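You operate a simulated robot arm through the tools that you are given. There is no shell and no other tool. Be economical: measure what you need, move in short steps, check, and stop when the job is done.

The job below is to be done with a simulated robot arm. You get a single attempt, and the scene is never put back.

Task
Level the long board, then stand the red car body on it.
Fine: its own bubble is off: lay the blue spirit level along it, turn the red knob, put the level back. Set down upright: spirit level.

Only the result counts: the job must be done as asked and must still hold three seconds after the hand-in. Knocking over, shifting, dropping, spilling or breaking anything else fails it.

Robot
A 6-joint arm with a two-finger parallel gripper, fixed in place. Base frame: the origin is at the foot of the arm, x ahead of it, y to its left, z up. Readings come in cm, degrees, newtons and seconds.
With the tool pointing down near the work surface it reaches from about 14 to 58 cm from the base axis. Its first joint turns from -66.0 to 66.0 degrees. Payload 2.1 kg.
The tool frame sits at the grasp point between the pads (the TCP): z along the fingers, y along the line on which they close. The tips reach 3 cm beyond it. Largest opening 9.4 cm; finger width 2.8, thickness 1; the body of the gripper, 5 by 9.6 cm, starts 5.5 cm behind the TCP.
Orientation is that of the tool frame in the base frame, as a unit quaternion [w, x, y, z]. With the fingers straight down and closing along the base's y, the tool's x points along the base's -x, its y along +y and its z along -z.

Tools
- The arm moves only by the tool move_arm. Its argument "deltas" is a list of rows, each a list of 6 numbers: the shift along the base's x, y, z in units of 30 mm (1.0 is 30 mm), then the turn, a rotation vector about the base's x, y, z in units of 8 degrees (1.0 is 8 degrees). In form: [[x, y, z, wx, wy, wz], ...]. A call has 1 to 8 rows; each row shifts and turns the commanded pose from where the row before left it. "hand" is the opening, from 0 (shut) to 1 (fully open), set as the call begins (left out, the last holds). A call with a number of a shift or a turn outside -1 to 1 is refused whole. Each row takes 0.2 s and may step no farther than 5 cm and 8.6 degrees from the row before; otherwise, or with a gripper value out of range, the whole call is refused. Where a pose cannot be reached the arm comes as near as it can. A force on the tool above 40 N (or 10 N above the force at the start of the call, whichever is more), or a blocked arm, ends the call early, and 0.2 s more pass. The fingers move at their own pace (about 7.2 cm/s each) and stop on an object; they squeeze with about 31 N. The grip force told is the motor's: it shows also when the fingers shut on nothing. Time passes only in rows, and 0.2 s behind the last, so rows that do not move let the fingers close. The reply holds the time, the measured pose of the TCP, the force on the tool along the base axes, the opening and the grip force, in the units named above and with some noise, with the torque about the TCP (base axes, N m) and any sound that the robot's microphone picked up.
- Cameras (640 x 400 px; columns grow to the right, rows downward): "scene" is fixed at [4.58, -38.29, 45.77]; the picture's right is [0.78, -0.62, 0.00], its down [-0.50, -0.63, -0.59] and it looks along [0.37, 0.46, -0.81] (base axes); focal length 214 px, centre (320, 200). "wrist" rides on the gripper at [7.6, 1.4, -10.3] in the tool frame; the picture's right is [-0.18, 0.98, 0.00], its down [-0.75, -0.14, -0.64] and it looks along [-0.63, -0.12, 0.77] (tool axes); focal length 243 px, centre (320, 200). There is no depth. A picture from a camera that has moved, and an enlarged one, comes with that camera's place and axes in the base frame and with its lens.
- camera(camera): a new picture of that camera. No time passes.
- inspect(camera, box): a new picture of the part [left, top, right, bottom] of that camera's present view, enlarged. No time passes.
- sign_off(): hands the job in; it is judged then, once.

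Work in short steps. Places have to be worked out from the pictures, the camera data and where the tool is seen: move nearer, look again, correct. Check each grasp and each placing, and mend what went wrong. You have 120 turns and 64 pictures in all, those below and enlarged ones among them. Open the gripper and draw the arm clear of the work before you hand the job in, unless the task says otherwise; then end with one line.

The tools are called after "Emit:" as name(argument=value, ...) on one line, values as JSON. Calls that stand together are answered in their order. move_arm: Moves the arm, as the interface text tells. Its arguments: {"type":"object","properties":{"deltas":{"type":"array","items":{"type":"array","items":{"type":"number"}}},"hand":{"type":"number"}},"required":["deltas"]} The other tools are called the same way: camera (camera) takes a picture; inspect (camera, box) takes an enlarged picture of a part of a camera's view; sign_off () hands the job in.

At the start:

```text
time: 0.0
tool_pos: [34.89, 5.59, 33.29]
tcp_rot: [0.001, 0.0, 1.0, 0.0]
contact_force: [0.4, -0.1, -0.2]
moment: [0.01, 0.05, 0.0]
finger_gap: 9.4
grip_force: 0.1
```

scene: 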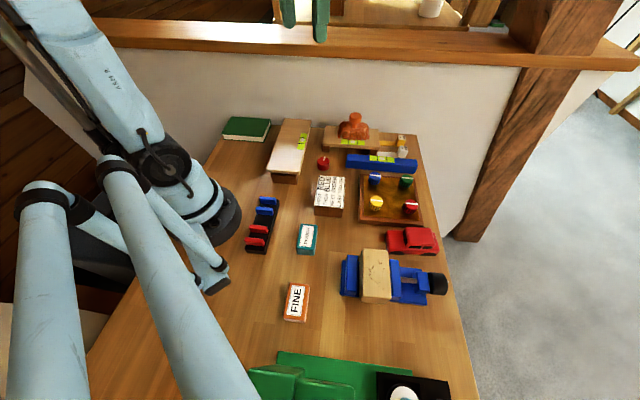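
wrist: 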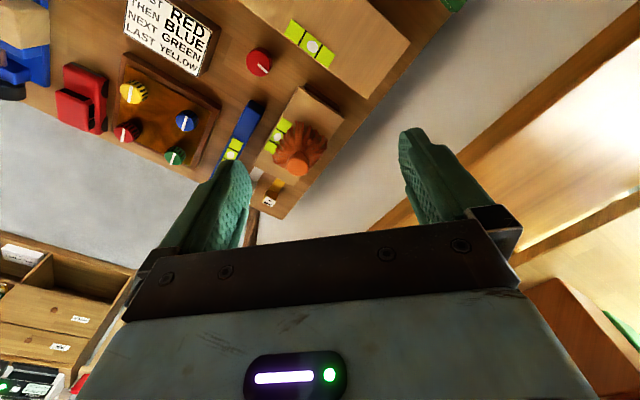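

I start by enlarging the work area with the boards, the level, the knob and the car.

Emit:
inspect(camera="scene", box=[260, 100, 440, 212])

Emit:
inspect(camera="scene", box=[220, 180, 460, 330])

Emit:
inspect(camera="wrist", box=[200, 0, 440, 150])

```text
3.56 times, centred on (350, 156) of scene
camera zoom: at [4.58, -38.29, 45.77], right [0.78, -0.62, 0.0], down [-0.5, -0.63, -0.59], along [0.37, 0.46, -0.81], focal length 763 px, centre (213, 356)
```

zoom: 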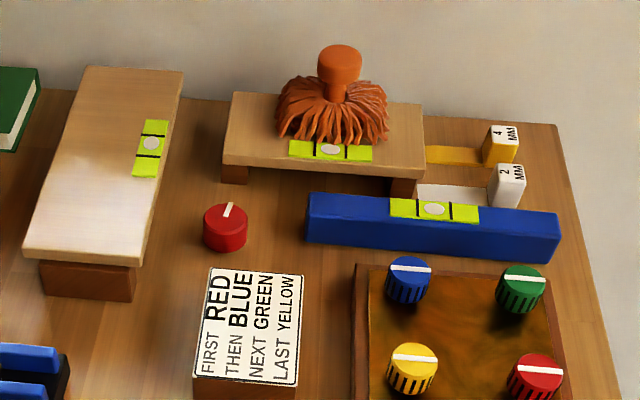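

```text
2.67 times, centred on (340, 255) of scene
camera zoom: at [4.58, -38.29, 45.77], right [0.78, -0.62, 0.0], down [-0.5, -0.63, -0.59], along [0.37, 0.46, -0.81], focal length 572 px, centre (267, 53)
```

zoom: 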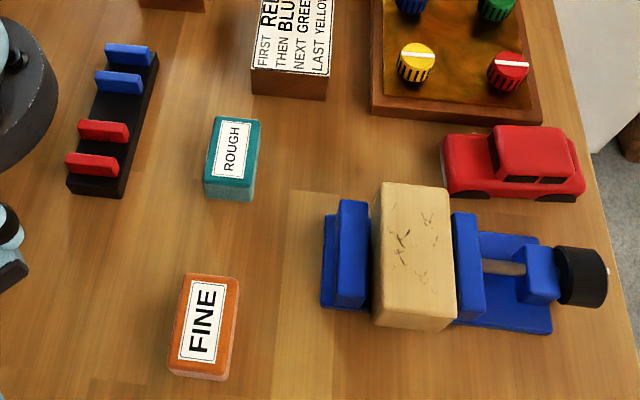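

```text
2.67 times, centred on (320, 75) of wrist
camera zoom: at [27.43, 6.76, 43.63], right [0.18, 0.98, 0.0], down [0.75, -0.14, 0.64], along [0.63, -0.12, -0.77], focal length 647 px, centre (320, 533)
```

zoom: 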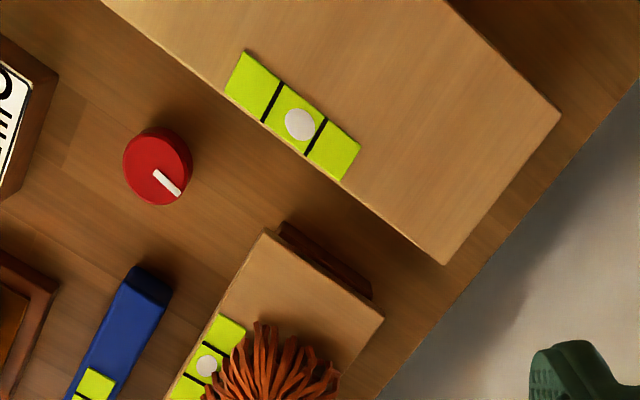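

The level lies on the table along (+x,-y), centred near (47,-14), about 20 cm long and 2.8 cm high. The long board runs along (+x,+y), centred near (30,7). I'll move above the level with the tool turned -45° and look again.

Emit:
move_arm(deltas=[[0.5125, -0.829, -0.5, 0, 0, -0.703], [0.5125, -0.829, -0.5, 0, 0, -0.703], [0.5125, -0.829, -0.5, 0, 0, -0.703], [0.5125, -0.829, -0.5, 0, 0, -0.703], [0.5125, -0.829, -0.5, 0, 0, -0.703], [0.5125, -0.829, -0.5, 0, 0, -0.703], [0.5125, -0.829, -0.5, 0, 0, -0.703], [0.5125, -0.829, -0.5, 0, 0, -0.703]], hand=0.6)

Emit:
camera(camera="wrist")

Emit:
inspect(camera="scene", box=[260, 100, 440, 212])

```text
time: 1.8
tool_pos: [47.51, -14.45, 21.29]
tcp_rot: [0.001, 0.383, 0.924, 0.0]
contact_force: [0.1, 0.3, 0.2]
moment: [-0.01, -0.02, 0.05]
finger_gap: 5.64
grip_force: 0.1
```

```text
58 pictures are left
camera wrist: at [43.03, -8.21, 31.63], right [0.83, 0.56, 0.0], down [0.43, -0.63, 0.64], along [0.36, -0.53, -0.77], focal length 243 px, centre (320, 200)
```

wrist: 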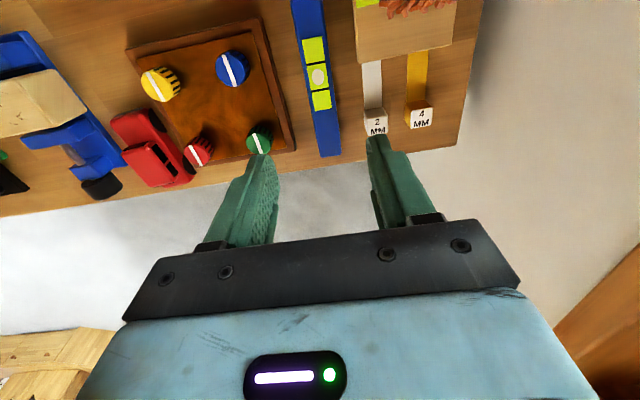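

```text
3.56 times, centred on (350, 156) of scene
camera zoom: at [4.58, -38.29, 45.77], right [0.78, -0.62, 0.0], down [-0.5, -0.63, -0.59], along [0.37, 0.46, -0.81], focal length 763 px, centre (213, 356)
```

zoom: 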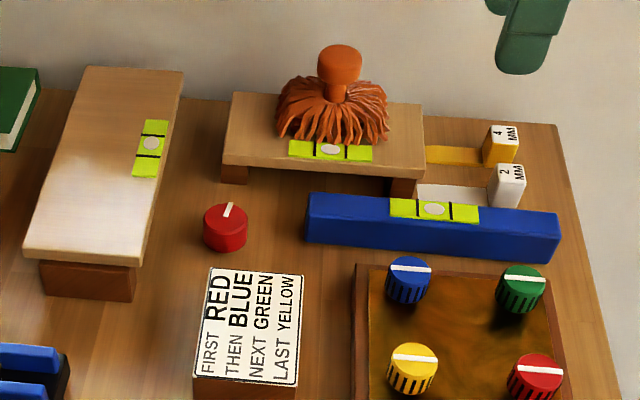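

The fingers straddle the level, whose bubble mark I place at about (46.7,-13.8). I'll descend most of the way, then check.

Emit:
move_arm(deltas=[[-0.1, 0.07, -0.9, 0, 0, 0], [-0.1, 0.07, -0.9, 0, 0, 0], [0, 0, -0.9, 0, 0, 0], [0, 0, -0.9, 0, 0, 0], [0, 0, -0.8, 0, 0, 0]])

Emit:
camera(camera="wrist")

Emit:
inspect(camera="scene", box=[300, 100, 440, 188])

```text
time: 3.0
tool_pos: [46.71, -14.23, 8.1]
tcp_rot: [0.0, 0.383, 0.924, 0.0]
contact_force: [0.3, 0.7, -0.6]
moment: [0.02, 0.04, 0.03]
finger_gap: 5.64
grip_force: 0.0
```

```text
56 pictures are left
camera wrist: at [42.37, -7.91, 18.39], right [0.82, 0.57, 0.0], down [0.43, -0.63, 0.64], along [0.36, -0.53, -0.77], focal length 243 px, centre (320, 200)
```

wrist: 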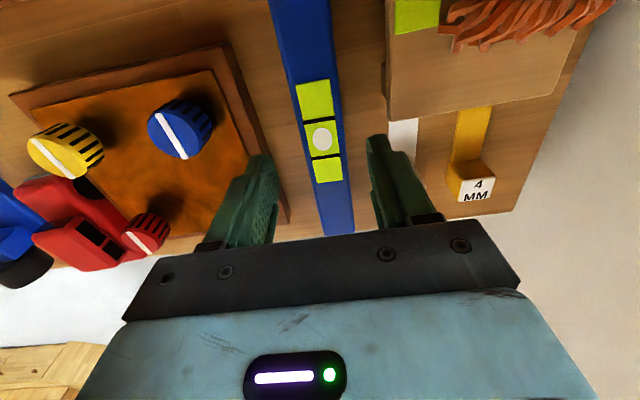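

```text
4.55 times, centred on (370, 144) of scene
camera zoom: at [4.59, -38.29, 45.77], right [0.78, -0.62, 0.0], down [-0.5, -0.63, -0.59], along [0.37, 0.46, -0.81], focal length 975 px, centre (93, 454)
```

zoom: 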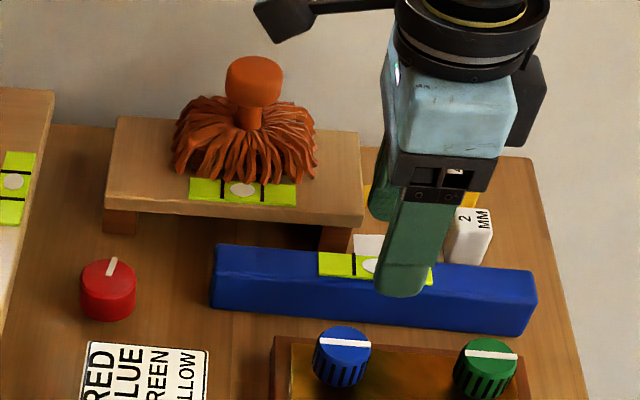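

Centred within about 1 mm. I'll descend to TCP z ≈ 3.9, which puts the tips about 0.9 cm above the table, and close.

Emit:
move_arm(deltas=[[0.02, 0.02, -0.7, 0, 0, 0], [0, 0, -0.7, 0, 0, 0]])

Emit:
move_arm(deltas=[[0, 0, 0, 0, 0, 0], [0, 0, 0, 0, 0, 0], [0, 0, 0, 0, 0, 0], [0, 0, 0, 0, 0, 0]], hand=0.0)

Emit:
inspect(camera="scene", box=[300, 100, 440, 188])

```text
time: 3.6
tool_pos: [46.91, -13.98, 3.98]
tcp_rot: [0.001, 0.383, 0.924, 0.0]
contact_force: [-0.3, -0.2, -0.1]
moment: [0.02, -0.01, -0.01]
finger_gap: 5.62
grip_force: 0.1
```

```text
time: 4.6
tool_pos: [46.87, -14.21, 4.0]
tcp_rot: [0.001, 0.383, 0.924, 0.0]
contact_force: [0.7, -0.3, -0.7]
moment: [-0.02, 0.01, 0.03]
finger_gap: 2.95
grip_force: 31.4
```

```text
4.55 times, centred on (370, 144) of scene
camera zoom: at [4.59, -38.29, 45.77], right [0.78, -0.62, 0.0], down [-0.5, -0.63, -0.59], along [0.37, 0.46, -0.81], focal length 975 px, centre (93, 454)
```

zoom: 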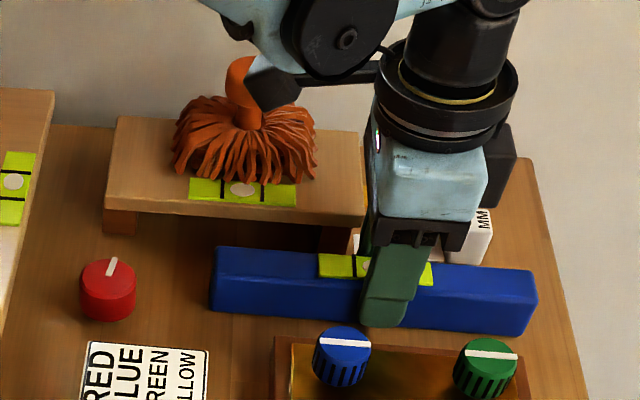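

The level is gripped, width 2.95, at TCP (46.9,-14.1,4.0) with yaw -45°, which I'll use for the return. Next I lift it straight up.

Emit:
move_arm(deltas=[[0, 0, 0.3, 0, 0, 0], [0, 0, 0.8, 0, 0, 0], [0, 0, 0.9, 0, 0, 0], [0, 0, 0.9, 0, 0, 0], [0, 0, 0.9, 0, 0, 0], [0, 0, 0.9, 0, 0, 0], [0, 0, 0, 0, 0, 0]])

Emit:
camera(camera="scene")

Emit:
camera(camera="wrist")

```text
time: 6.2
tool_pos: [46.86, -14.12, 18.12]
tcp_rot: [0.002, 0.383, 0.924, 0.0]
contact_force: [-0.9, 0.6, -1.9]
moment: [-0.06, -0.04, 0.01]
finger_gap: 2.97
grip_force: 30.8
```

```text
53 pictures are left
```

scene: 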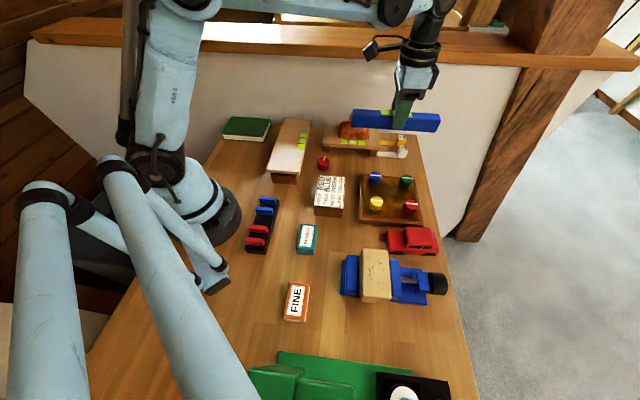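

```text
52 pictures are left
camera wrist: at [42.47, -7.76, 28.39], right [0.82, 0.57, 0.0], down [0.43, -0.63, 0.64], along [0.36, -0.53, -0.77], focal length 243 px, centre (320, 200)
```

wrist: 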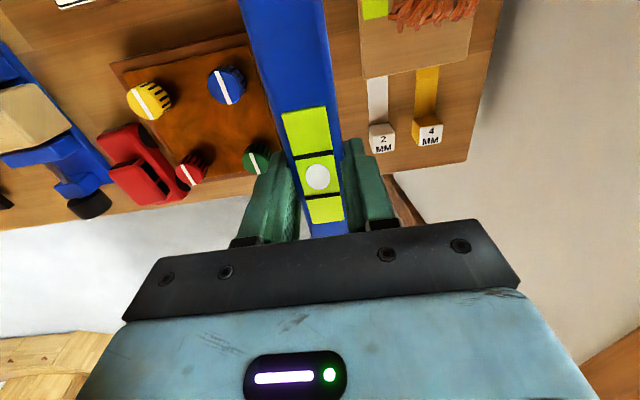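

The level is held straight and clear. I'll carry it over the board while turning it +90°, starting with half the way.

Emit:
move_arm(deltas=[[-0.486, 0.6, 0.15, 0, 0, 0.9375], [-0.486, 0.6, 0.15, 0, 0, 0.9375], [-0.486, 0.6, 0, 0, 0, 0.9375], [-0.486, 0.6, 0, 0, 0, 0.9375], [-0.486, 0.6, 0, 0, 0, 0.9375], [-0.486, 0.6, 0, 0, 0, 0.9375]])

Emit:
move_arm(deltas=[[-0.486, 0.6, 0, 0, 0, 0.9375], [-0.486, 0.6, 0, 0, 0, 0.9375], [-0.486, 0.6, 0, 0, 0, 0.9375], [-0.486, 0.6, 0, 0, 0, 0.9375], [-0.486, 0.6, 0, 0, 0, 0.9375], [-0.486, 0.6, 0, 0, 0, 0.9375], [0, 0, 0, 0, 0, 0]])

Emit:
camera(camera="wrist")

Emit:
inspect(camera="scene", box=[220, 60, 380, 200])

```text
time: 7.6
tool_pos: [38.02, -3.11, 18.99]
tcp_rot: [0.001, -0.001, 1.0, 0.0]
contact_force: [0.2, 0.4, -1.9]
moment: [-0.01, -0.02, 0.0]
finger_gap: 2.94
grip_force: 31.2
```

```text
time: 9.2
tool_pos: [29.32, 7.72, 18.95]
tcp_rot: [0.001, -0.383, 0.924, 0.001]
contact_force: [-0.2, 0.1, -1.1]
moment: [0.0, 0.01, 0.0]
finger_gap: 2.94
grip_force: 30.5
```

```text
51 pictures are left
camera wrist: at [22.9, 3.15, 29.27], right [-0.57, 0.82, 0.0], down [0.63, 0.43, 0.64], along [0.53, 0.36, -0.77], focal length 243 px, centre (320, 200)
```

wrist: 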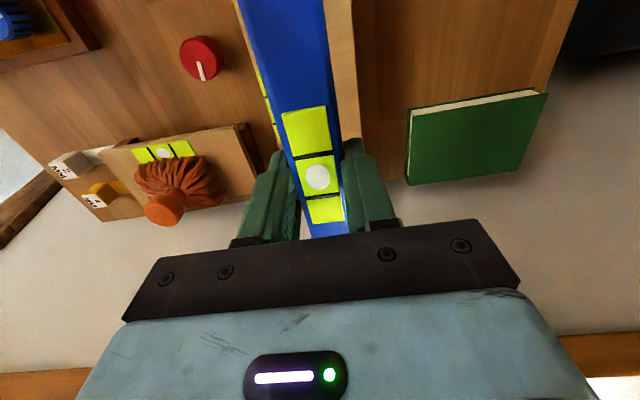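

```text
2.86 times, centred on (300, 130) of scene
camera zoom: at [4.59, -38.29, 45.78], right [0.78, -0.62, 0.0], down [-0.5, -0.63, -0.59], along [0.37, 0.46, -0.81], focal length 613 px, centre (377, 400)
```

zoom: 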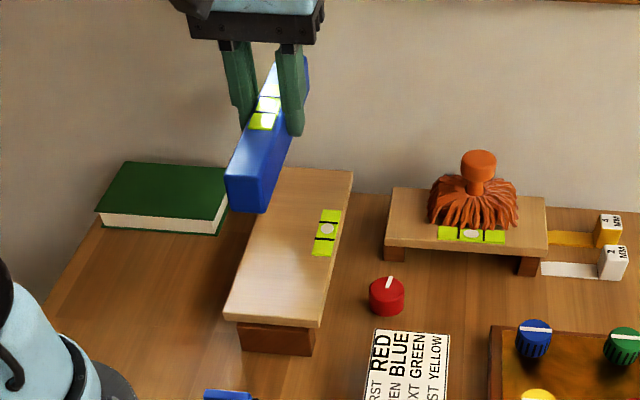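

The level is over the board and roughly parallel to it. I'll lower to about 2.5 cm above the estimated contact and look from the side.

Emit:
move_arm(deltas=[[0, 0, -0.8, 0, 0, 0], [0, 0, -0.8, 0, 0, 0], [0, 0, -0.7, 0, 0, 0], [0, 0, 0, 0, 0, 0]])

Emit:
inspect(camera="scene", box=[250, 80, 350, 190])

Emit:
camera(camera="wrist")

```text
time: 10.2
tool_pos: [29.29, 7.65, 12.09]
tcp_rot: [0.001, -0.383, 0.924, 0.0]
contact_force: [0.2, -0.1, -0.8]
moment: [0.02, 0.02, 0.01]
finger_gap: 2.94
grip_force: 30.8
```

```text
3.64 times, centred on (300, 135) of scene
camera zoom: at [4.58, -38.29, 45.78], right [0.78, -0.62, 0.0], down [-0.5, -0.63, -0.59], along [0.37, 0.46, -0.81], focal length 780 px, centre (393, 436)
```

zoom: 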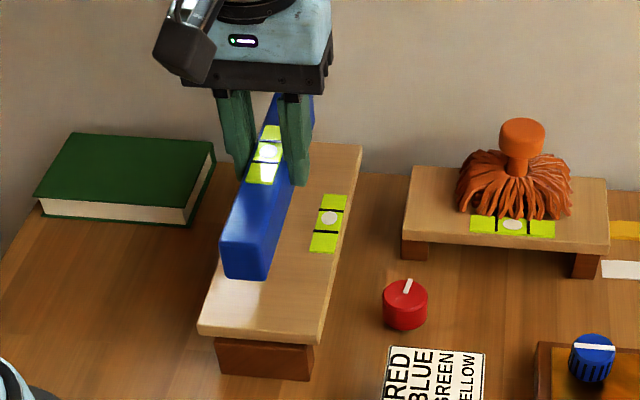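

```text
48 pictures are left
camera wrist: at [22.94, 3.16, 22.38], right [-0.57, 0.82, 0.0], down [0.63, 0.43, 0.64], along [0.53, 0.36, -0.77], focal length 243 px, centre (320, 200)
```

wrist: 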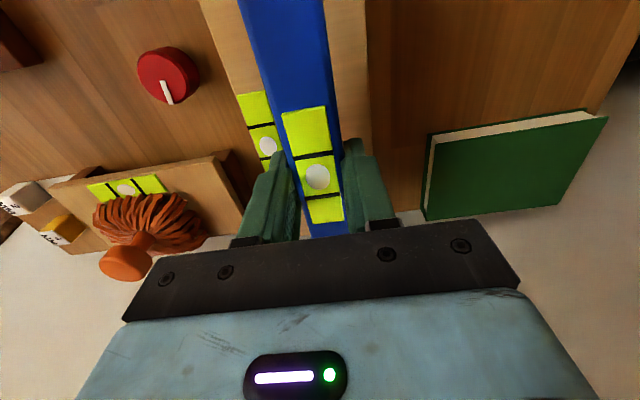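

Position is good. I'll lower gently in small steps while watching the force.

Emit:
move_arm(deltas=[[0, 0, -0.15, 0, 0, 0], [0, 0, -0.15, 0, 0, 0], [0, 0, -0.15, 0, 0, 0], [0, 0, -0.1, 0, 0, 0]])

Emit:
move_arm(deltas=[[0, 0, -0.1, 0, 0, 0], [0, 0, -0.1, 0, 0, 0]])

Emit:
move_arm(deltas=[[0, 0, -0.07, 0, 0, 0], [0, 0, -0.07, 0, 0, 0]])

Emit:
inspect(camera="scene", box=[250, 80, 350, 190])

```text
time: 11.2
tool_pos: [29.32, 7.56, 10.44]
tcp_rot: [0.001, -0.382, 0.924, 0.0]
contact_force: [-0.4, 0.0, -1.7]
moment: [0.04, 0.02, -0.01]
finger_gap: 2.92
grip_force: 30.9
```

```text
time: 11.8
tool_pos: [29.27, 7.53, 9.79]
tcp_rot: [0.0, -0.382, 0.924, 0.001]
contact_force: [0.5, -0.3, -0.8]
moment: [0.03, 0.02, -0.01]
finger_gap: 2.93
grip_force: 31.2
```

```text
time: 12.4
tool_pos: [29.33, 7.55, 9.5]
tcp_rot: [0.001, -0.383, 0.924, 0.0]
contact_force: [-1.2, -1.1, 3.1]
moment: [0.26, -0.22, 0.04]
finger_gap: 2.94
grip_force: 31.0
```

```text
3.64 times, centred on (300, 135) of scene
camera zoom: at [4.58, -38.29, 45.77], right [0.78, -0.62, 0.0], down [-0.5, -0.63, -0.59], along [0.37, 0.46, -0.81], focal length 780 px, centre (393, 436)
```

zoom: 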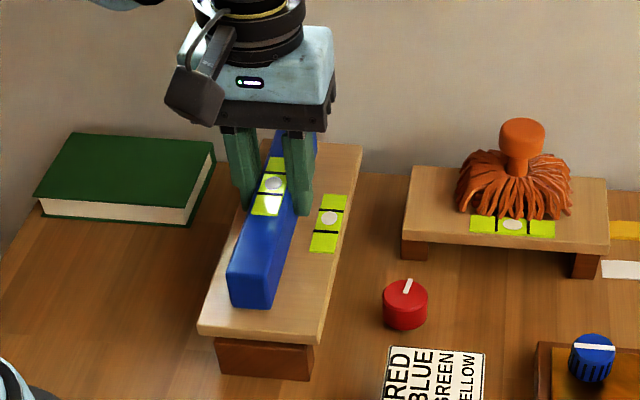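

The far end touched first, with torque along (+x,-y), so the board rises toward the far end. I'll tilt the tool about 1° to follow and settle a little further.

Emit:
move_arm(deltas=[[0, 0, 0, 0.09, -0.09, 0], [0, 0, 0, 0, 0, 0]])

Emit:
move_arm(deltas=[[0, 0, -0.04, 0, 0, 0], [0, 0, 0, 0, 0, 0]])

```text
time: 13.0
tool_pos: [29.33, 7.67, 9.39]
tcp_rot: [0.009, -0.382, 0.924, 0.003]
contact_force: [0.5, 0.4, -2.0]
moment: [0.05, 0.02, -0.04]
finger_gap: 2.94
grip_force: 31.6
```

```text
time: 13.6
tool_pos: [29.23, 7.56, 9.21]
tcp_rot: [0.008, -0.382, 0.924, 0.003]
contact_force: [-0.1, -0.5, 12.0]
moment: [-0.6, 0.62, -0.02]
finger_gap: 2.94
grip_force: 31.0
```

Now the near end presses, so the tilt is under 1°. I'll ease back about 0.5° and check.

Emit:
move_arm(deltas=[[0, 0, 0.015, -0.045, 0.045, 0], [0, 0, 0, 0, 0, 0]])

```text
time: 14.2
tool_pos: [29.33, 7.62, 9.21]
tcp_rot: [0.005, -0.383, 0.924, 0.002]
contact_force: [-0.3, -0.3, 7.8]
moment: [0.58, -0.58, -0.03]
finger_gap: 2.94
grip_force: 30.9
```

It's flat within a fraction of a degree. I'll relieve the load slightly, release, and rise straight up.

Emit:
move_arm(deltas=[[0, 0, 0.02, 0.02, -0.02, 0], [0, 0, 0, 0, 0, 0]])

Emit:
move_arm(deltas=[[0, 0, 0, 0, 0, 0], [0, 0, 0, 0, 0, 0], [0, 0, 0, 0, 0, 0]], hand=0.55)

Emit:
move_arm(deltas=[[0, 0, 0.5, 0, 0, 0], [0, 0, 0.9, 0, 0, 0], [0, 0, 0.9, 0, 0, 0], [0, 0, 0.9, -0.065, 0.065, 0]])

Emit:
inspect(camera="scene", box=[265, 110, 345, 190])

Emit:
camera(camera="wrist")

```text
time: 14.8
tool_pos: [29.22, 7.48, 9.31]
tcp_rot: [0.007, -0.383, 0.924, 0.002]
contact_force: [0.7, -0.2, -1.7]
moment: [0.0, 0.01, 0.0]
finger_gap: 2.96
grip_force: 30.6
```

```text
time: 15.6
tool_pos: [29.44, 7.58, 9.35]
tcp_rot: [0.006, -0.383, 0.924, 0.003]
contact_force: [0.9, 0.6, -0.5]
moment: [0.02, 0.01, -0.02]
finger_gap: 5.16
grip_force: 0.0
```

```text
time: 16.6
tool_pos: [29.36, 7.74, 19.02]
tcp_rot: [0.0, -0.383, 0.924, -0.001]
contact_force: [-0.3, -0.5, 0.2]
moment: [0.01, 0.01, -0.02]
finger_gap: 5.17
grip_force: 0.1
```

```text
5.00 times, centred on (305, 150) of scene
camera zoom: at [4.58, -38.29, 45.77], right [0.78, -0.62, 0.0], down [-0.5, -0.63, -0.59], along [0.37, 0.46, -0.81], focal length 1072 px, centre (395, 450)
```

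zoom: 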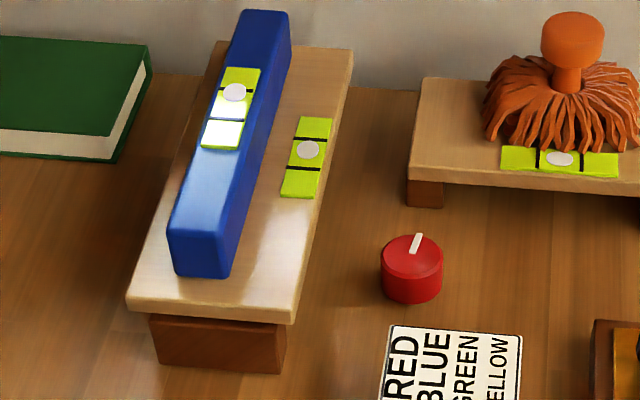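

```text
45 pictures are left
camera wrist: at [22.91, 3.13, 29.32], right [-0.57, 0.82, 0.0], down [0.63, 0.43, 0.64], along [0.53, 0.36, -0.77], focal length 243 px, centre (320, 200)
```

wrist: 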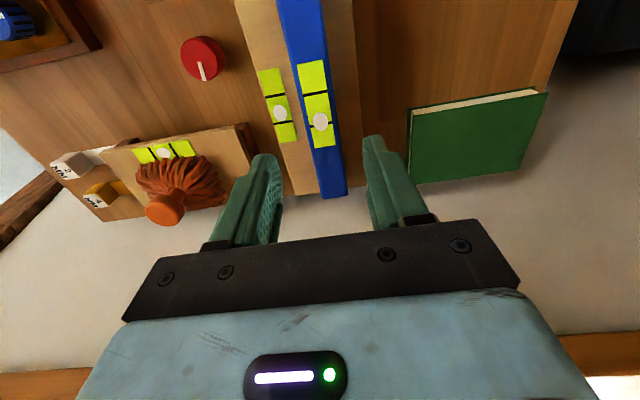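

The level's bubble sits toward the far end, so the far end is high. The board's own bubble reads centred and is wrong. Next I move above the red knob, near (33,-4), with yaw back to 0.

Emit:
move_arm(deltas=[[0.202, -0.652, 0, 0, 0, -0.9375], [0.202, -0.652, -0.3, 0, 0, -0.9375], [0.202, -0.652, -0.4, 0, 0, -0.9375], [0.202, -0.652, -0.4, 0, 0, -0.9375], [0.202, -0.652, -0.5, 0, 0, -0.9375], [0.202, -0.652, -0.5, 0, 0, -0.9375], [0, 0, 0, 0, 0, 0]])

Emit:
camera(camera="wrist")

Emit:
inspect(camera="scene", box=[265, 100, 365, 190])

```text
time: 18.2
tool_pos: [33.08, -4.12, 12.6]
tcp_rot: [0.0, 0.0, 1.0, 0.001]
contact_force: [-0.4, 0.8, 0.4]
moment: [0.02, 0.01, 0.03]
finger_gap: 5.2
grip_force: 0.2
```

```text
44 pictures are left
camera wrist: at [25.37, -2.86, 22.96], right [0.19, 0.98, 0.0], down [0.75, -0.14, 0.64], along [0.63, -0.12, -0.77], focal length 243 px, centre (320, 200)
```

wrist: 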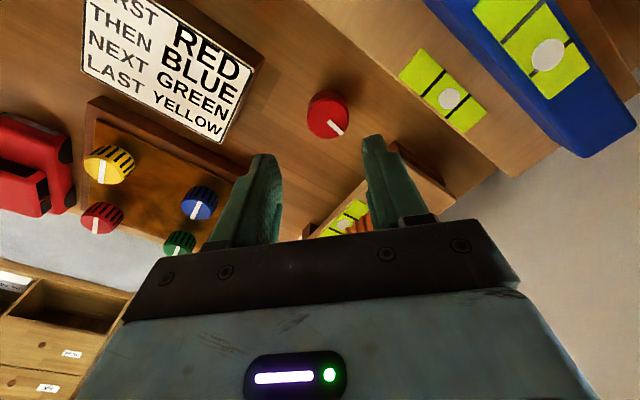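

```text
4.44 times, centred on (315, 145) of scene
camera zoom: at [4.58, -38.29, 45.77], right [0.78, -0.62, 0.0], down [-0.5, -0.63, -0.59], along [0.37, 0.46, -0.81], focal length 953 px, centre (342, 444)
```

zoom: 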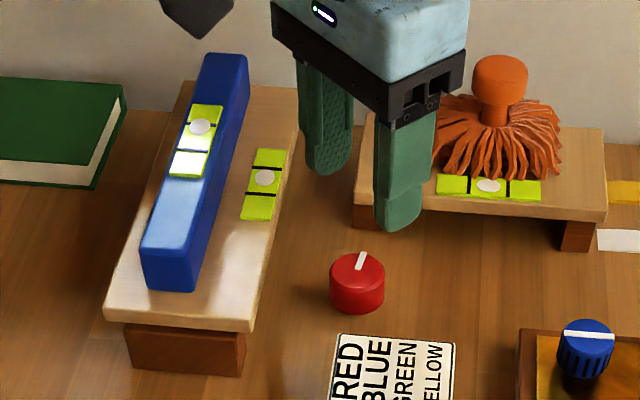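

The knob is near (33.2,-3.6), about 2.5 cm high. I'll lower partway, centred on it, and look.

Emit:
move_arm(deltas=[[0.04, 0.15, -0.8, 0, 0, 0], [0, 0, -0.9, 0, 0, 0], [0, 0, 0, 0, 0, 0]])

Emit:
camera(camera="wrist")

Emit:
inspect(camera="scene", box=[265, 100, 365, 190])

```text
time: 19.0
tool_pos: [33.02, -3.58, 7.53]
tcp_rot: [0.001, 0.001, 1.0, 0.0]
contact_force: [0.5, -0.3, 0.0]
moment: [0.01, 0.02, -0.01]
finger_gap: 5.16
grip_force: 0.1
```

```text
42 pictures are left
camera wrist: at [25.44, -2.33, 17.87], right [0.18, 0.98, 0.0], down [0.75, -0.14, 0.64], along [0.63, -0.12, -0.77], focal length 243 px, centre (320, 200)
```

wrist: 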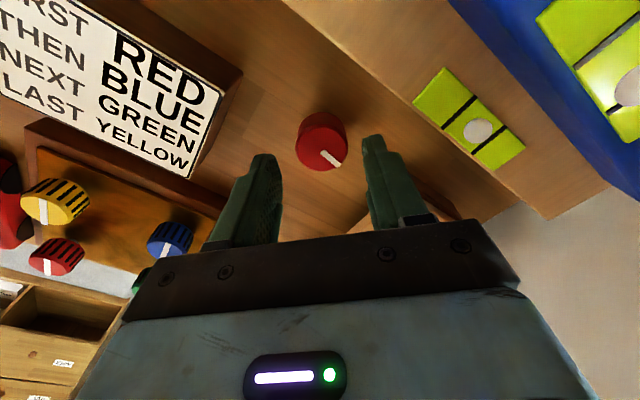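

```text
4.44 times, centred on (315, 145) of scene
camera zoom: at [4.58, -38.29, 45.77], right [0.78, -0.62, 0.0], down [-0.5, -0.63, -0.59], along [0.37, 0.46, -0.81], focal length 953 px, centre (342, 444)
```

zoom: 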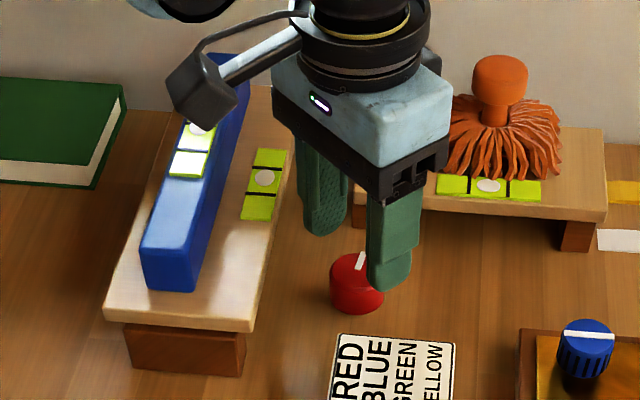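

I estimate the knob centre at (33.3,-3.7). I'll go down around it and close gently.

Emit:
move_arm(deltas=[[0.09, -0.03, -0.6, 0, 0, 0], [0, 0, -0.6, 0, 0, 0], [0, 0, 0, 0, 0, 0]])

Emit:
camera(camera="wrist")

```text
time: 19.8
tool_pos: [33.31, -3.69, 4.0]
tcp_rot: [0.0, 0.0, 1.0, 0.0]
contact_force: [-0.2, -0.2, 0.4]
moment: [-0.02, 0.02, 0.02]
finger_gap: 5.19
grip_force: 0.0
```

```text
40 pictures are left
camera wrist: at [25.74, -2.43, 14.29], right [0.18, 0.98, 0.0], down [0.75, -0.14, 0.64], along [0.63, -0.12, -0.77], focal length 243 px, centre (320, 200)
```

wrist: 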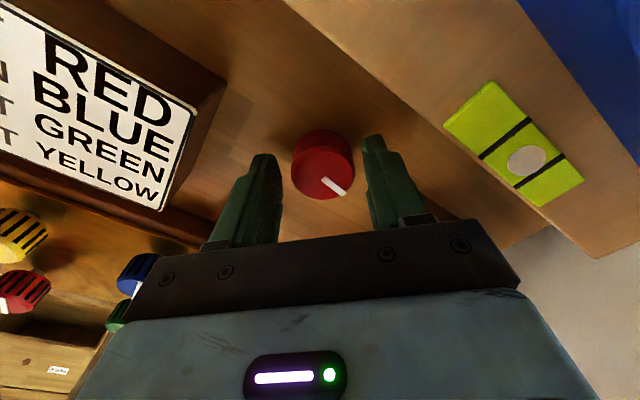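

Well centred. I'll nudge by 1 mm and close on the knob.

Emit:
move_arm(deltas=[[0.04, -0.03, -0.05, 0, 0, 0], [0, 0, 0, 0, 0, 0]])

Emit:
move_arm(deltas=[[0, 0, 0, 0, 0, 0], [0, 0, 0, 0, 0, 0], [0, 0, 0, 0, 0, 0]], hand=0.0)

```text
time: 20.4
tool_pos: [33.34, -3.8, 3.78]
tcp_rot: [0.001, 0.0, 1.0, 0.0]
contact_force: [-1.0, -0.7, -0.3]
moment: [0.01, -0.04, -0.03]
finger_gap: 5.16
grip_force: 0.1
```

```text
time: 21.2
tool_pos: [33.47, -3.57, 3.91]
tcp_rot: [0.001, -0.001, 1.0, 0.005]
contact_force: [0.2, 35.3, -11.9]
moment: [-0.6, 0.03, -0.08]
finger_gap: 3.51
grip_force: 44.9
```

Force along y is +35 N, so the knob centre lies further in +y. I'll shift to relieve it.

Emit:
move_arm(deltas=[[0, 0.05, 0, 0, 0, 0], [0, 0, 0, 0, 0, 0]])

```text
time: 21.8
tool_pos: [33.51, -3.53, 3.79]
tcp_rot: [-0.001, -0.001, 1.0, 0.003]
contact_force: [-6.4, 28.3, -6.0]
moment: [-0.05, -0.43, -0.06]
finger_gap: 3.53
grip_force: 44.9
```

Emit:
move_arm(deltas=[[0, 0.06, 0, 0, 0, 0], [0, 0.04, 0, 0, 0, 0], [0, 0, 0, 0, 0, 0]])

```text
time: 22.6
tool_pos: [33.49, -3.51, 3.79]
tcp_rot: [0.0, 0.001, 1.0, -0.002]
contact_force: [-5.8, -1.8, 5.8]
moment: [0.96, 0.32, -0.02]
finger_gap: 3.51
grip_force: 45.3
```

The forces are near zero laterally. I'll turn the knob +24° counterclockwise seen from above and see how the bubble responds.

Emit:
move_arm(deltas=[[0, 0, 0, 0, 0, 0.75], [0, 0, 0, 0, 0, 0.75], [0, 0, 0, 0, 0, 0.75], [0, 0, 0, 0, 0, 0.75], [0, 0, 0, 0, 0, 0]])

Emit:
inspect(camera="scene", box=[265, 100, 365, 190])

Emit:
camera(camera="wrist")

```text
time: 23.8
tool_pos: [33.46, -3.31, 3.94]
tcp_rot: [0.0, -0.208, 0.978, 0.0]
contact_force: [-10.7, -9.3, 16.4]
moment: [0.14, 0.58, 0.02]
finger_gap: 3.54
grip_force: 45.3
```

```text
4.44 times, centred on (315, 145) of scene
camera zoom: at [4.58, -38.29, 45.78], right [0.78, -0.62, 0.0], down [-0.5, -0.63, -0.59], along [0.37, 0.46, -0.81], focal length 953 px, centre (342, 444)
```

zoom: 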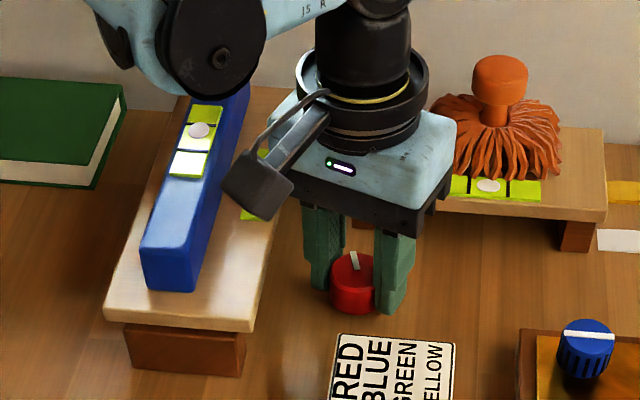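

```text
38 pictures are left
camera wrist: at [25.94, -5.37, 14.13], right [-0.23, 0.97, 0.0], down [0.75, 0.18, 0.64], along [0.62, 0.15, -0.77], focal length 243 px, centre (320, 200)
```

wrist: 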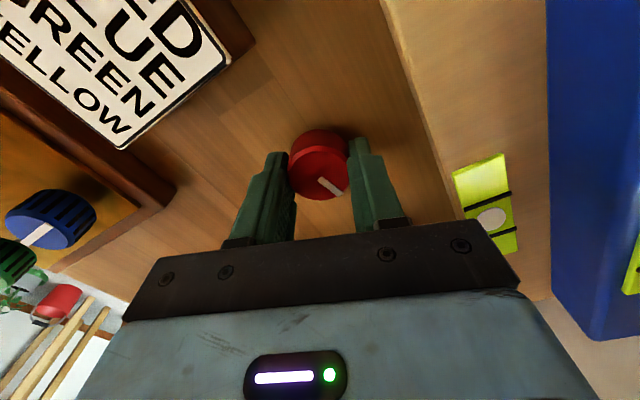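

The knob turned with the fingers. I'll enlarge the level's bubble tightly.

Emit:
inspect(camera="scene", box=[296, 120, 324, 144])

```text
16.00 times, centred on (310, 132) of scene
camera zoom: at [4.58, -38.29, 45.78], right [0.78, -0.62, 0.0], down [-0.5, -0.63, -0.59], along [0.37, 0.46, -0.81], focal length 3432 px, centre (480, 1288)
```

zoom: 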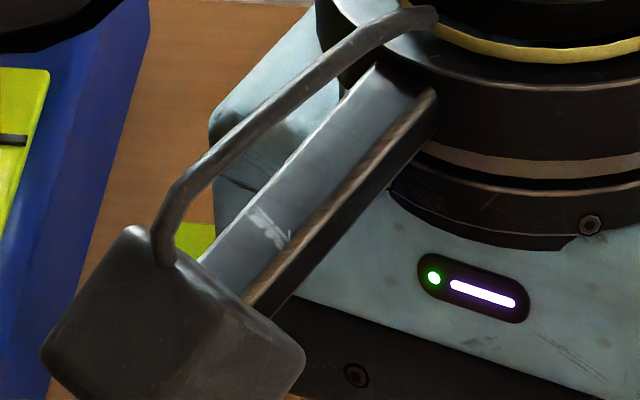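

Wrong spot, since the zoom is centred on the box. The bubble is at about scene pixel (288,130).

Emit:
inspect(camera="scene", box=[272, 121, 304, 141])

```text
16.00 times, centred on (288, 131) of scene
camera zoom: at [4.58, -38.29, 45.78], right [0.78, -0.62, 0.0], down [-0.5, -0.63, -0.59], along [0.37, 0.46, -0.81], focal length 3432 px, centre (832, 1304)
```

zoom: 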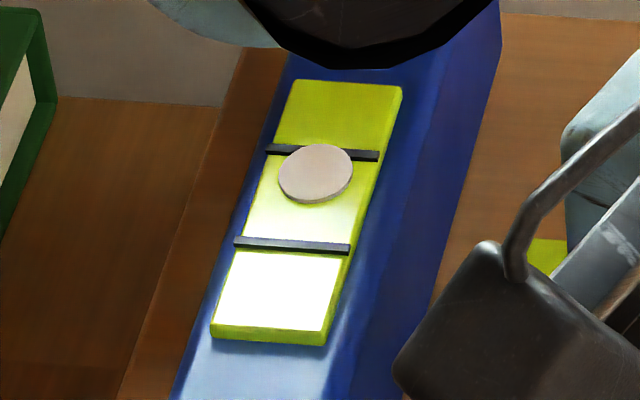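

The bubble moved from near the far mark toward centre: row 161 before, 173 now, centre about 199. I'll continue +24° in the same direction.

Emit:
move_arm(deltas=[[-0.02, -0.03, 0.03, 0, 0, 0.75], [0, 0, 0, 0, 0, 0.75], [0, 0, 0, 0, 0, 0.75], [0, 0, 0, 0, 0, 0.75], [0, 0, 0, 0, 0, 0]])

Emit:
inspect(camera="scene", box=[272, 121, 304, 141])

```text
time: 25.0
tool_pos: [33.39, -3.31, 3.9]
tcp_rot: [0.002, -0.409, 0.912, 0.003]
contact_force: [-9.5, 19.4, -28.4]
moment: [0.18, -0.64, -0.01]
finger_gap: 3.5
grip_force: 45.0
```

```text
16.00 times, centred on (288, 131) of scene
camera zoom: at [4.59, -38.29, 45.77], right [0.78, -0.62, 0.0], down [-0.5, -0.63, -0.59], along [0.37, 0.46, -0.81], focal length 3432 px, centre (832, 1304)
```

zoom: 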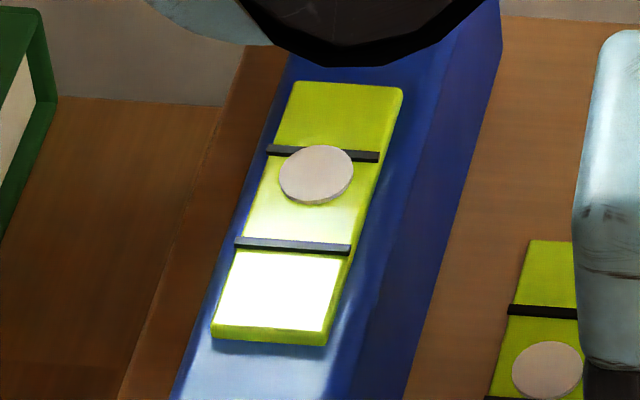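

The second turn barely moved the bubble, so I'll check whether the knob really turned.

Emit:
camera(camera="wrist")

Emit:
inspect(camera="scene", box=[300, 140, 348, 180])

```text
34 pictures are left
camera wrist: at [27.27, -8.28, 14.17], right [-0.61, 0.79, 0.0], down [0.61, 0.46, 0.64], along [0.51, 0.4, -0.76], focal length 243 px, centre (320, 200)
```

wrist: 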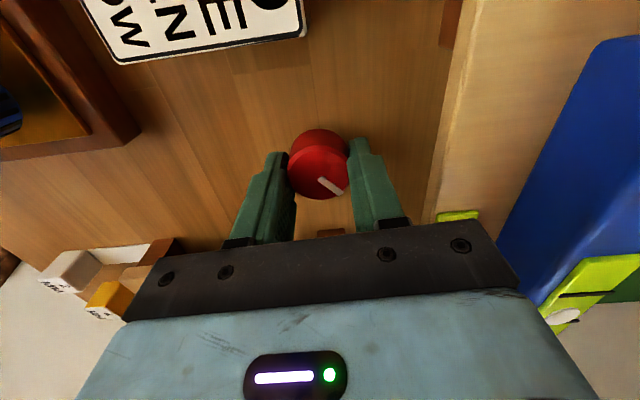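

```text
10.00 times, centred on (324, 160) of scene
camera zoom: at [4.59, -38.29, 45.77], right [0.78, -0.62, 0.0], down [-0.5, -0.63, -0.59], along [0.37, 0.46, -0.81], focal length 2145 px, centre (280, 600)
```

zoom: 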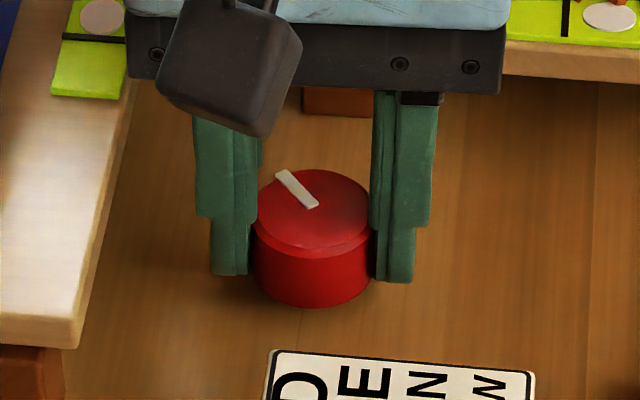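

The knob did turn 48° in total. The fingers carry some side load, so I'll release, wait, and read the bubble unloaded.

Emit:
move_arm(deltas=[[0, 0, 0, 0, 0, 0], [0, 0, 0, 0, 0, 0], [0, 0, 0, 0, 0, 0]], hand=0.52)

Emit:
inspect(camera="scene", box=[272, 121, 304, 141])

```text
time: 25.8
tool_pos: [33.37, -3.52, 3.88]
tcp_rot: [0.0, -0.407, 0.913, 0.0]
contact_force: [0.0, -0.7, 0.6]
moment: [0.01, 0.02, -0.02]
finger_gap: 4.9
grip_force: 0.0
```

```text
16.00 times, centred on (288, 131) of scene
camera zoom: at [4.58, -38.29, 45.77], right [0.78, -0.62, 0.0], down [-0.5, -0.63, -0.59], along [0.37, 0.46, -0.81], focal length 3432 px, centre (832, 1304)
```

zoom: 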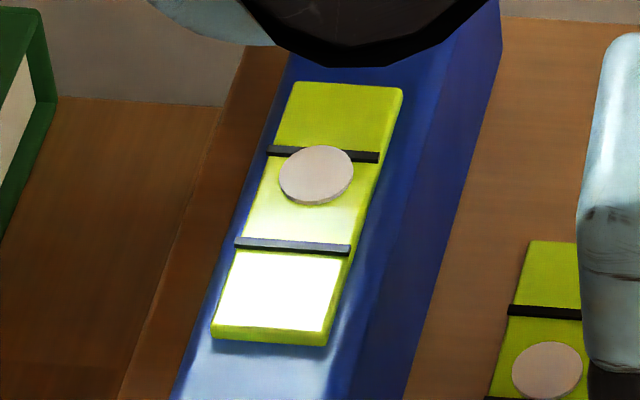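

The level's bubble appears clipped at its travel limit, while the board's own bubble has moved toward the near side, so the direction is right. I'll regrasp: rotate the open hand back 96°, close, then turn +.

Emit:
move_arm(deltas=[[0, 0, 0, 0, 0, -1], [0, 0, 0, 0, 0, -1], [0, 0, 0, 0, 0, -1], [0, 0, 0, 0, 0, -1], [0, 0, 0, 0, 0, -1], [0, 0, 0, 0, 0, -1]])

Emit:
move_arm(deltas=[[0, 0, 0, 0, 0, -1], [0, 0, 0, 0, 0, -1], [0, 0, 0, 0, 0, -1], [0, 0, 0, 0, 0, -1], [0, 0, 0, 0, 0, -1], [0, 0, 0, 0, 0, -1]])

Emit:
move_arm(deltas=[[0, 0, 0, 0, 0, 0], [0, 0, 0, 0, 0, 0], [0, 0, 0, 0, 0, 0]], hand=0.0)

```text
time: 27.2
tool_pos: [33.36, -3.56, 3.88]
tcp_rot: [0.001, 0.002, 1.0, 0.0]
contact_force: [0.1, 0.5, -0.3]
moment: [0.01, 0.0, -0.01]
finger_gap: 4.9
grip_force: 0.1
```

```text
time: 28.6
tool_pos: [33.52, -3.6, 3.88]
tcp_rot: [0.001, 0.408, 0.913, 0.0]
contact_force: [-0.9, -0.4, 0.2]
moment: [0.02, 0.03, 0.01]
finger_gap: 4.92
grip_force: 0.1
```

```text
time: 29.4
tool_pos: [33.33, -3.66, 3.91]
tcp_rot: [-0.001, 0.408, 0.913, -0.001]
contact_force: [-16.6, -14.6, -0.6]
moment: [-0.03, -0.13, 0.0]
finger_gap: 3.47
grip_force: 45.4
```

Emit:
move_arm(deltas=[[-0.03, -0.03, 0, 0, 0, 0], [0, 0, 0, 0, 0, 0]])

Emit:
move_arm(deltas=[[0, 0, 0, 0, 0, 1], [0, 0, 0, 0, 0, 1], [0, 0, 0, 0, 0, 1], [0, 0, 0, 0, 0, 1], [0, 0, 0, 0, 0, 1], [0, 0, 0, 0, 0, 1], [0, 0, 0, 0, 0, 0]])

Emit:
inspect(camera="scene", box=[272, 121, 304, 141])

```text
time: 30.0
tool_pos: [33.36, -3.57, 3.84]
tcp_rot: [0.0, 0.407, 0.913, -0.001]
contact_force: [-9.8, -11.7, 5.3]
moment: [0.13, 0.91, 0.05]
finger_gap: 3.46
grip_force: 45.3
```

```text
time: 31.6
tool_pos: [33.32, -3.54, 3.93]
tcp_rot: [0.001, -0.003, 1.0, 0.0]
contact_force: [2.7, 2.9, -22.0]
moment: [-0.21, 0.97, 0.05]
finger_gap: 3.45
grip_force: 44.9
```

```text
16.00 times, centred on (288, 131) of scene
camera zoom: at [4.59, -38.29, 45.77], right [0.78, -0.62, 0.0], down [-0.5, -0.63, -0.59], along [0.37, 0.46, -0.81], focal length 3432 px, centre (832, 1304)
```

zoom: 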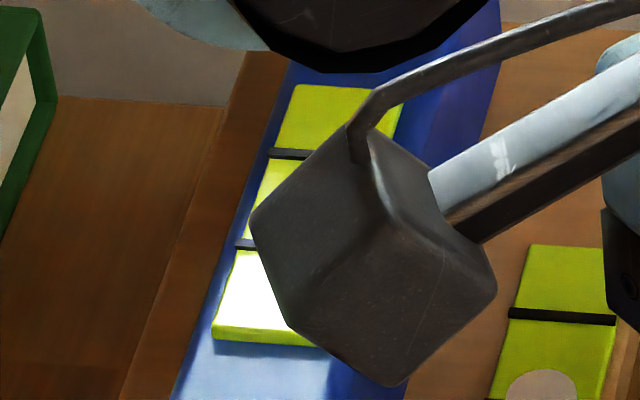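

The wrist camera hides the bubble at this yaw, and the board's own bubble keeps moving. I'll turn +24° more and look.

Emit:
move_arm(deltas=[[0, 0, 0, 0, 0, 1], [0, 0, 0, 0, 0, 1], [0, 0, 0, 0, 0, 1], [0, 0, 0, 0, 0, 0]])

Emit:
inspect(camera="scene", box=[272, 121, 304, 141])

```text
time: 32.6
tool_pos: [33.31, -3.56, 3.79]
tcp_rot: [0.002, -0.209, 0.978, 0.001]
contact_force: [6.8, 20.2, -30.7]
moment: [0.05, -0.25, 0.02]
finger_gap: 3.47
grip_force: 45.5
```

```text
16.00 times, centred on (288, 131) of scene
camera zoom: at [4.6, -38.29, 45.77], right [0.78, -0.62, 0.0], down [-0.5, -0.63, -0.59], along [0.37, 0.46, -0.81], focal length 3432 px, centre (832, 1304)
```

zoom: 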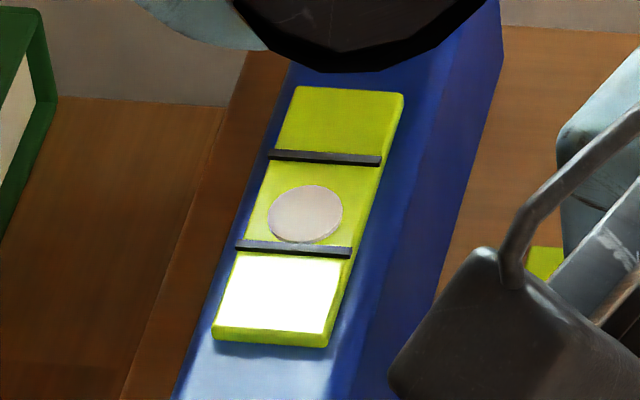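

The bubble is now just past centre: row 214 against a mark midpoint of about 202. At roughly 0.5 px/° that means about -22°, so I'll turn back 20° and recheck.

Emit:
move_arm(deltas=[[0, 0.02, -0.04, 0, 0, -0.5], [0, 0, 0, 0, 0, -1], [0, 0, 0, 0, 0, -1], [0, 0, 0, 0, 0, 0]])

Emit:
inspect(camera="scene", box=[276, 125, 300, 140])

```text
time: 33.6
tool_pos: [33.34, -3.5, 3.86]
tcp_rot: [0.001, -0.034, 0.999, 0.001]
contact_force: [4.8, 12.5, 32.8]
moment: [0.28, 0.01, -0.01]
finger_gap: 3.46
grip_force: 44.2
```

```text
16.00 times, centred on (288, 132) of scene
camera zoom: at [4.57, -38.29, 45.78], right [0.78, -0.62, 0.0], down [-0.5, -0.63, -0.59], along [0.37, 0.46, -0.81], focal length 3432 px, centre (832, 1280)
```

zoom: 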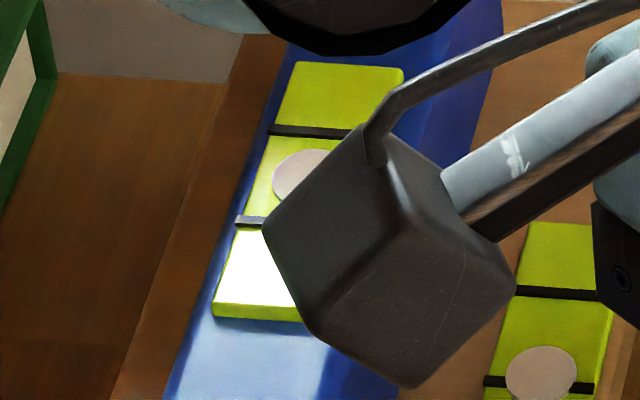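

It now seems very close to centre. I'll release, rise a bit away, and measure precisely without occlusion.

Emit:
move_arm(deltas=[[0, 0, 0, 0, 0, 0], [0, 0, 0, 0, 0, 0]], hand=0.52)

Emit:
move_arm(deltas=[[0, 0, 0.5, 0, 0, 0], [0.2, -0.3, 1, 0, 0, 0], [0.3, -0.3, 1, 0, 0, 0], [0.3, -0.3, 1, 0, 0, 0], [0, 0, 0, 0, 0, 0]])

Emit:
inspect(camera="scene", box=[276, 125, 300, 140])

Emit:
inspect(camera="wrist", box=[480, 0, 640, 100])

```text
time: 34.2
tool_pos: [33.35, -3.55, 3.79]
tcp_rot: [0.0, -0.035, 0.999, -0.001]
contact_force: [0.4, 0.2, -0.3]
moment: [0.0, 0.0, 0.02]
finger_gap: 4.88
grip_force: 0.1
```

```text
time: 35.4
tool_pos: [35.77, -6.34, 14.24]
tcp_rot: [0.0, -0.034, 0.999, 0.0]
contact_force: [-1.0, 0.3, 0.2]
moment: [0.02, -0.01, -0.01]
finger_gap: 4.88
grip_force: 0.1
```

```text
16.00 times, centred on (288, 132) of scene
camera zoom: at [4.59, -38.29, 45.77], right [0.78, -0.62, 0.0], down [-0.5, -0.63, -0.59], along [0.37, 0.46, -0.81], focal length 3432 px, centre (832, 1280)
```

zoom: 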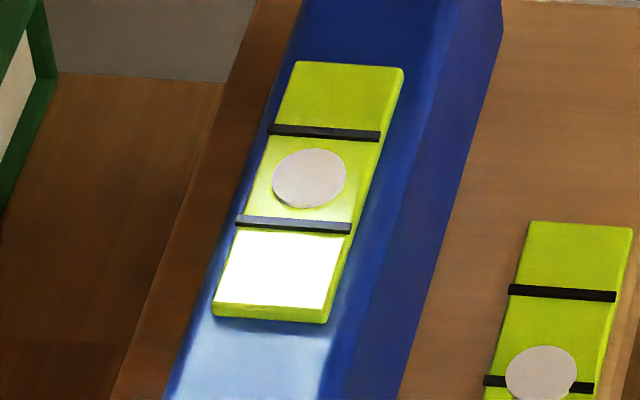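

```text
4.00 times, centred on (560, 50) of wrist
camera zoom: at [28.04, -5.58, 24.63], right [0.11, 0.99, 0.0], down [0.76, -0.09, 0.64], along [0.64, -0.07, -0.77], focal length 970 px, centre (-640, 800)
```

zoom: 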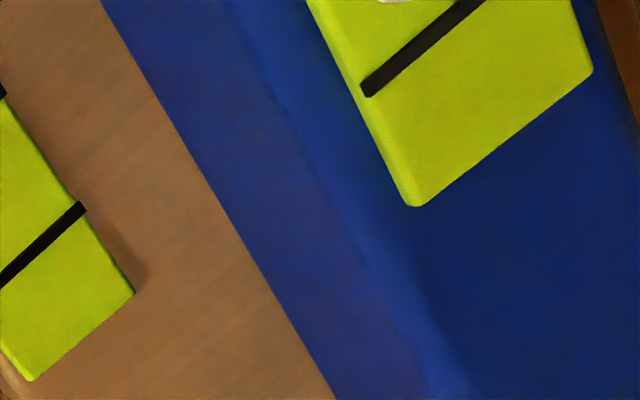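

The bubble is centred to about 1 px, roughly 2° of knob. Now I pick the level back up: move over it at (29.33,7.55) with yaw 45°.

Emit:
move_arm(deltas=[[-0.2, 0.4, 0.8, 0, 0, 0.854], [-0.387, 0.846, 0.2, 0, 0, 0.854], [-0.387, 0.846, 0, 0, 0, 0.854], [-0.387, 0.846, 0, 0, 0, 0.854], [-0.387, 0.846, 0, 0, 0, 0.854], [-0.387, 0.846, 0, 0, 0, 0.854], [0, 0, 0, 0, 0, 0]], hand=0.58)

Emit:
camera(camera="wrist")

```text
time: 37.0
tool_pos: [29.42, 7.81, 17.23]
tcp_rot: [0.001, -0.383, 0.924, 0.001]
contact_force: [0.1, 0.0, -0.2]
moment: [0.03, 0.0, 0.03]
finger_gap: 5.44
grip_force: 0.1
```

```text
26 pictures are left
camera wrist: at [22.94, 3.25, 27.56], right [-0.57, 0.82, 0.0], down [0.63, 0.43, 0.64], along [0.53, 0.36, -0.77], focal length 243 px, centre (320, 200)
```

wrist: 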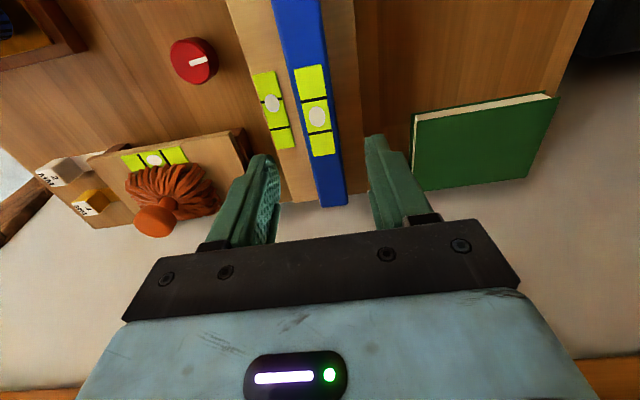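

Aligned as before. I'll descend to the earlier grip height of z ≈ 9.35 and close.

Emit:
move_arm(deltas=[[-0.02, -0.06, -0.8, 0, 0, 0], [0, 0, -0.8, 0, 0, 0], [0, 0, -0.6, 0, 0, 0], [0, 0, -0.4, 0, 0, 0], [0, 0, 0, 0, 0, 0]])

Emit:
move_arm(deltas=[[0, 0, 0, 0, 0, 0], [0, 0, 0, 0, 0, 0], [0, 0, 0, 0, 0, 0]], hand=0.0)

```text
time: 38.2
tool_pos: [29.32, 7.48, 9.42]
tcp_rot: [0.001, -0.383, 0.924, 0.0]
contact_force: [0.7, 0.9, -0.7]
moment: [-0.01, 0.04, -0.03]
finger_gap: 5.45
grip_force: 0.0
```

```text
time: 39.0
tool_pos: [29.25, 7.57, 9.44]
tcp_rot: [0.002, -0.382, 0.924, 0.001]
contact_force: [0.3, 0.3, -0.3]
moment: [-0.01, -0.03, -0.01]
finger_gap: 2.95
grip_force: 31.4
```

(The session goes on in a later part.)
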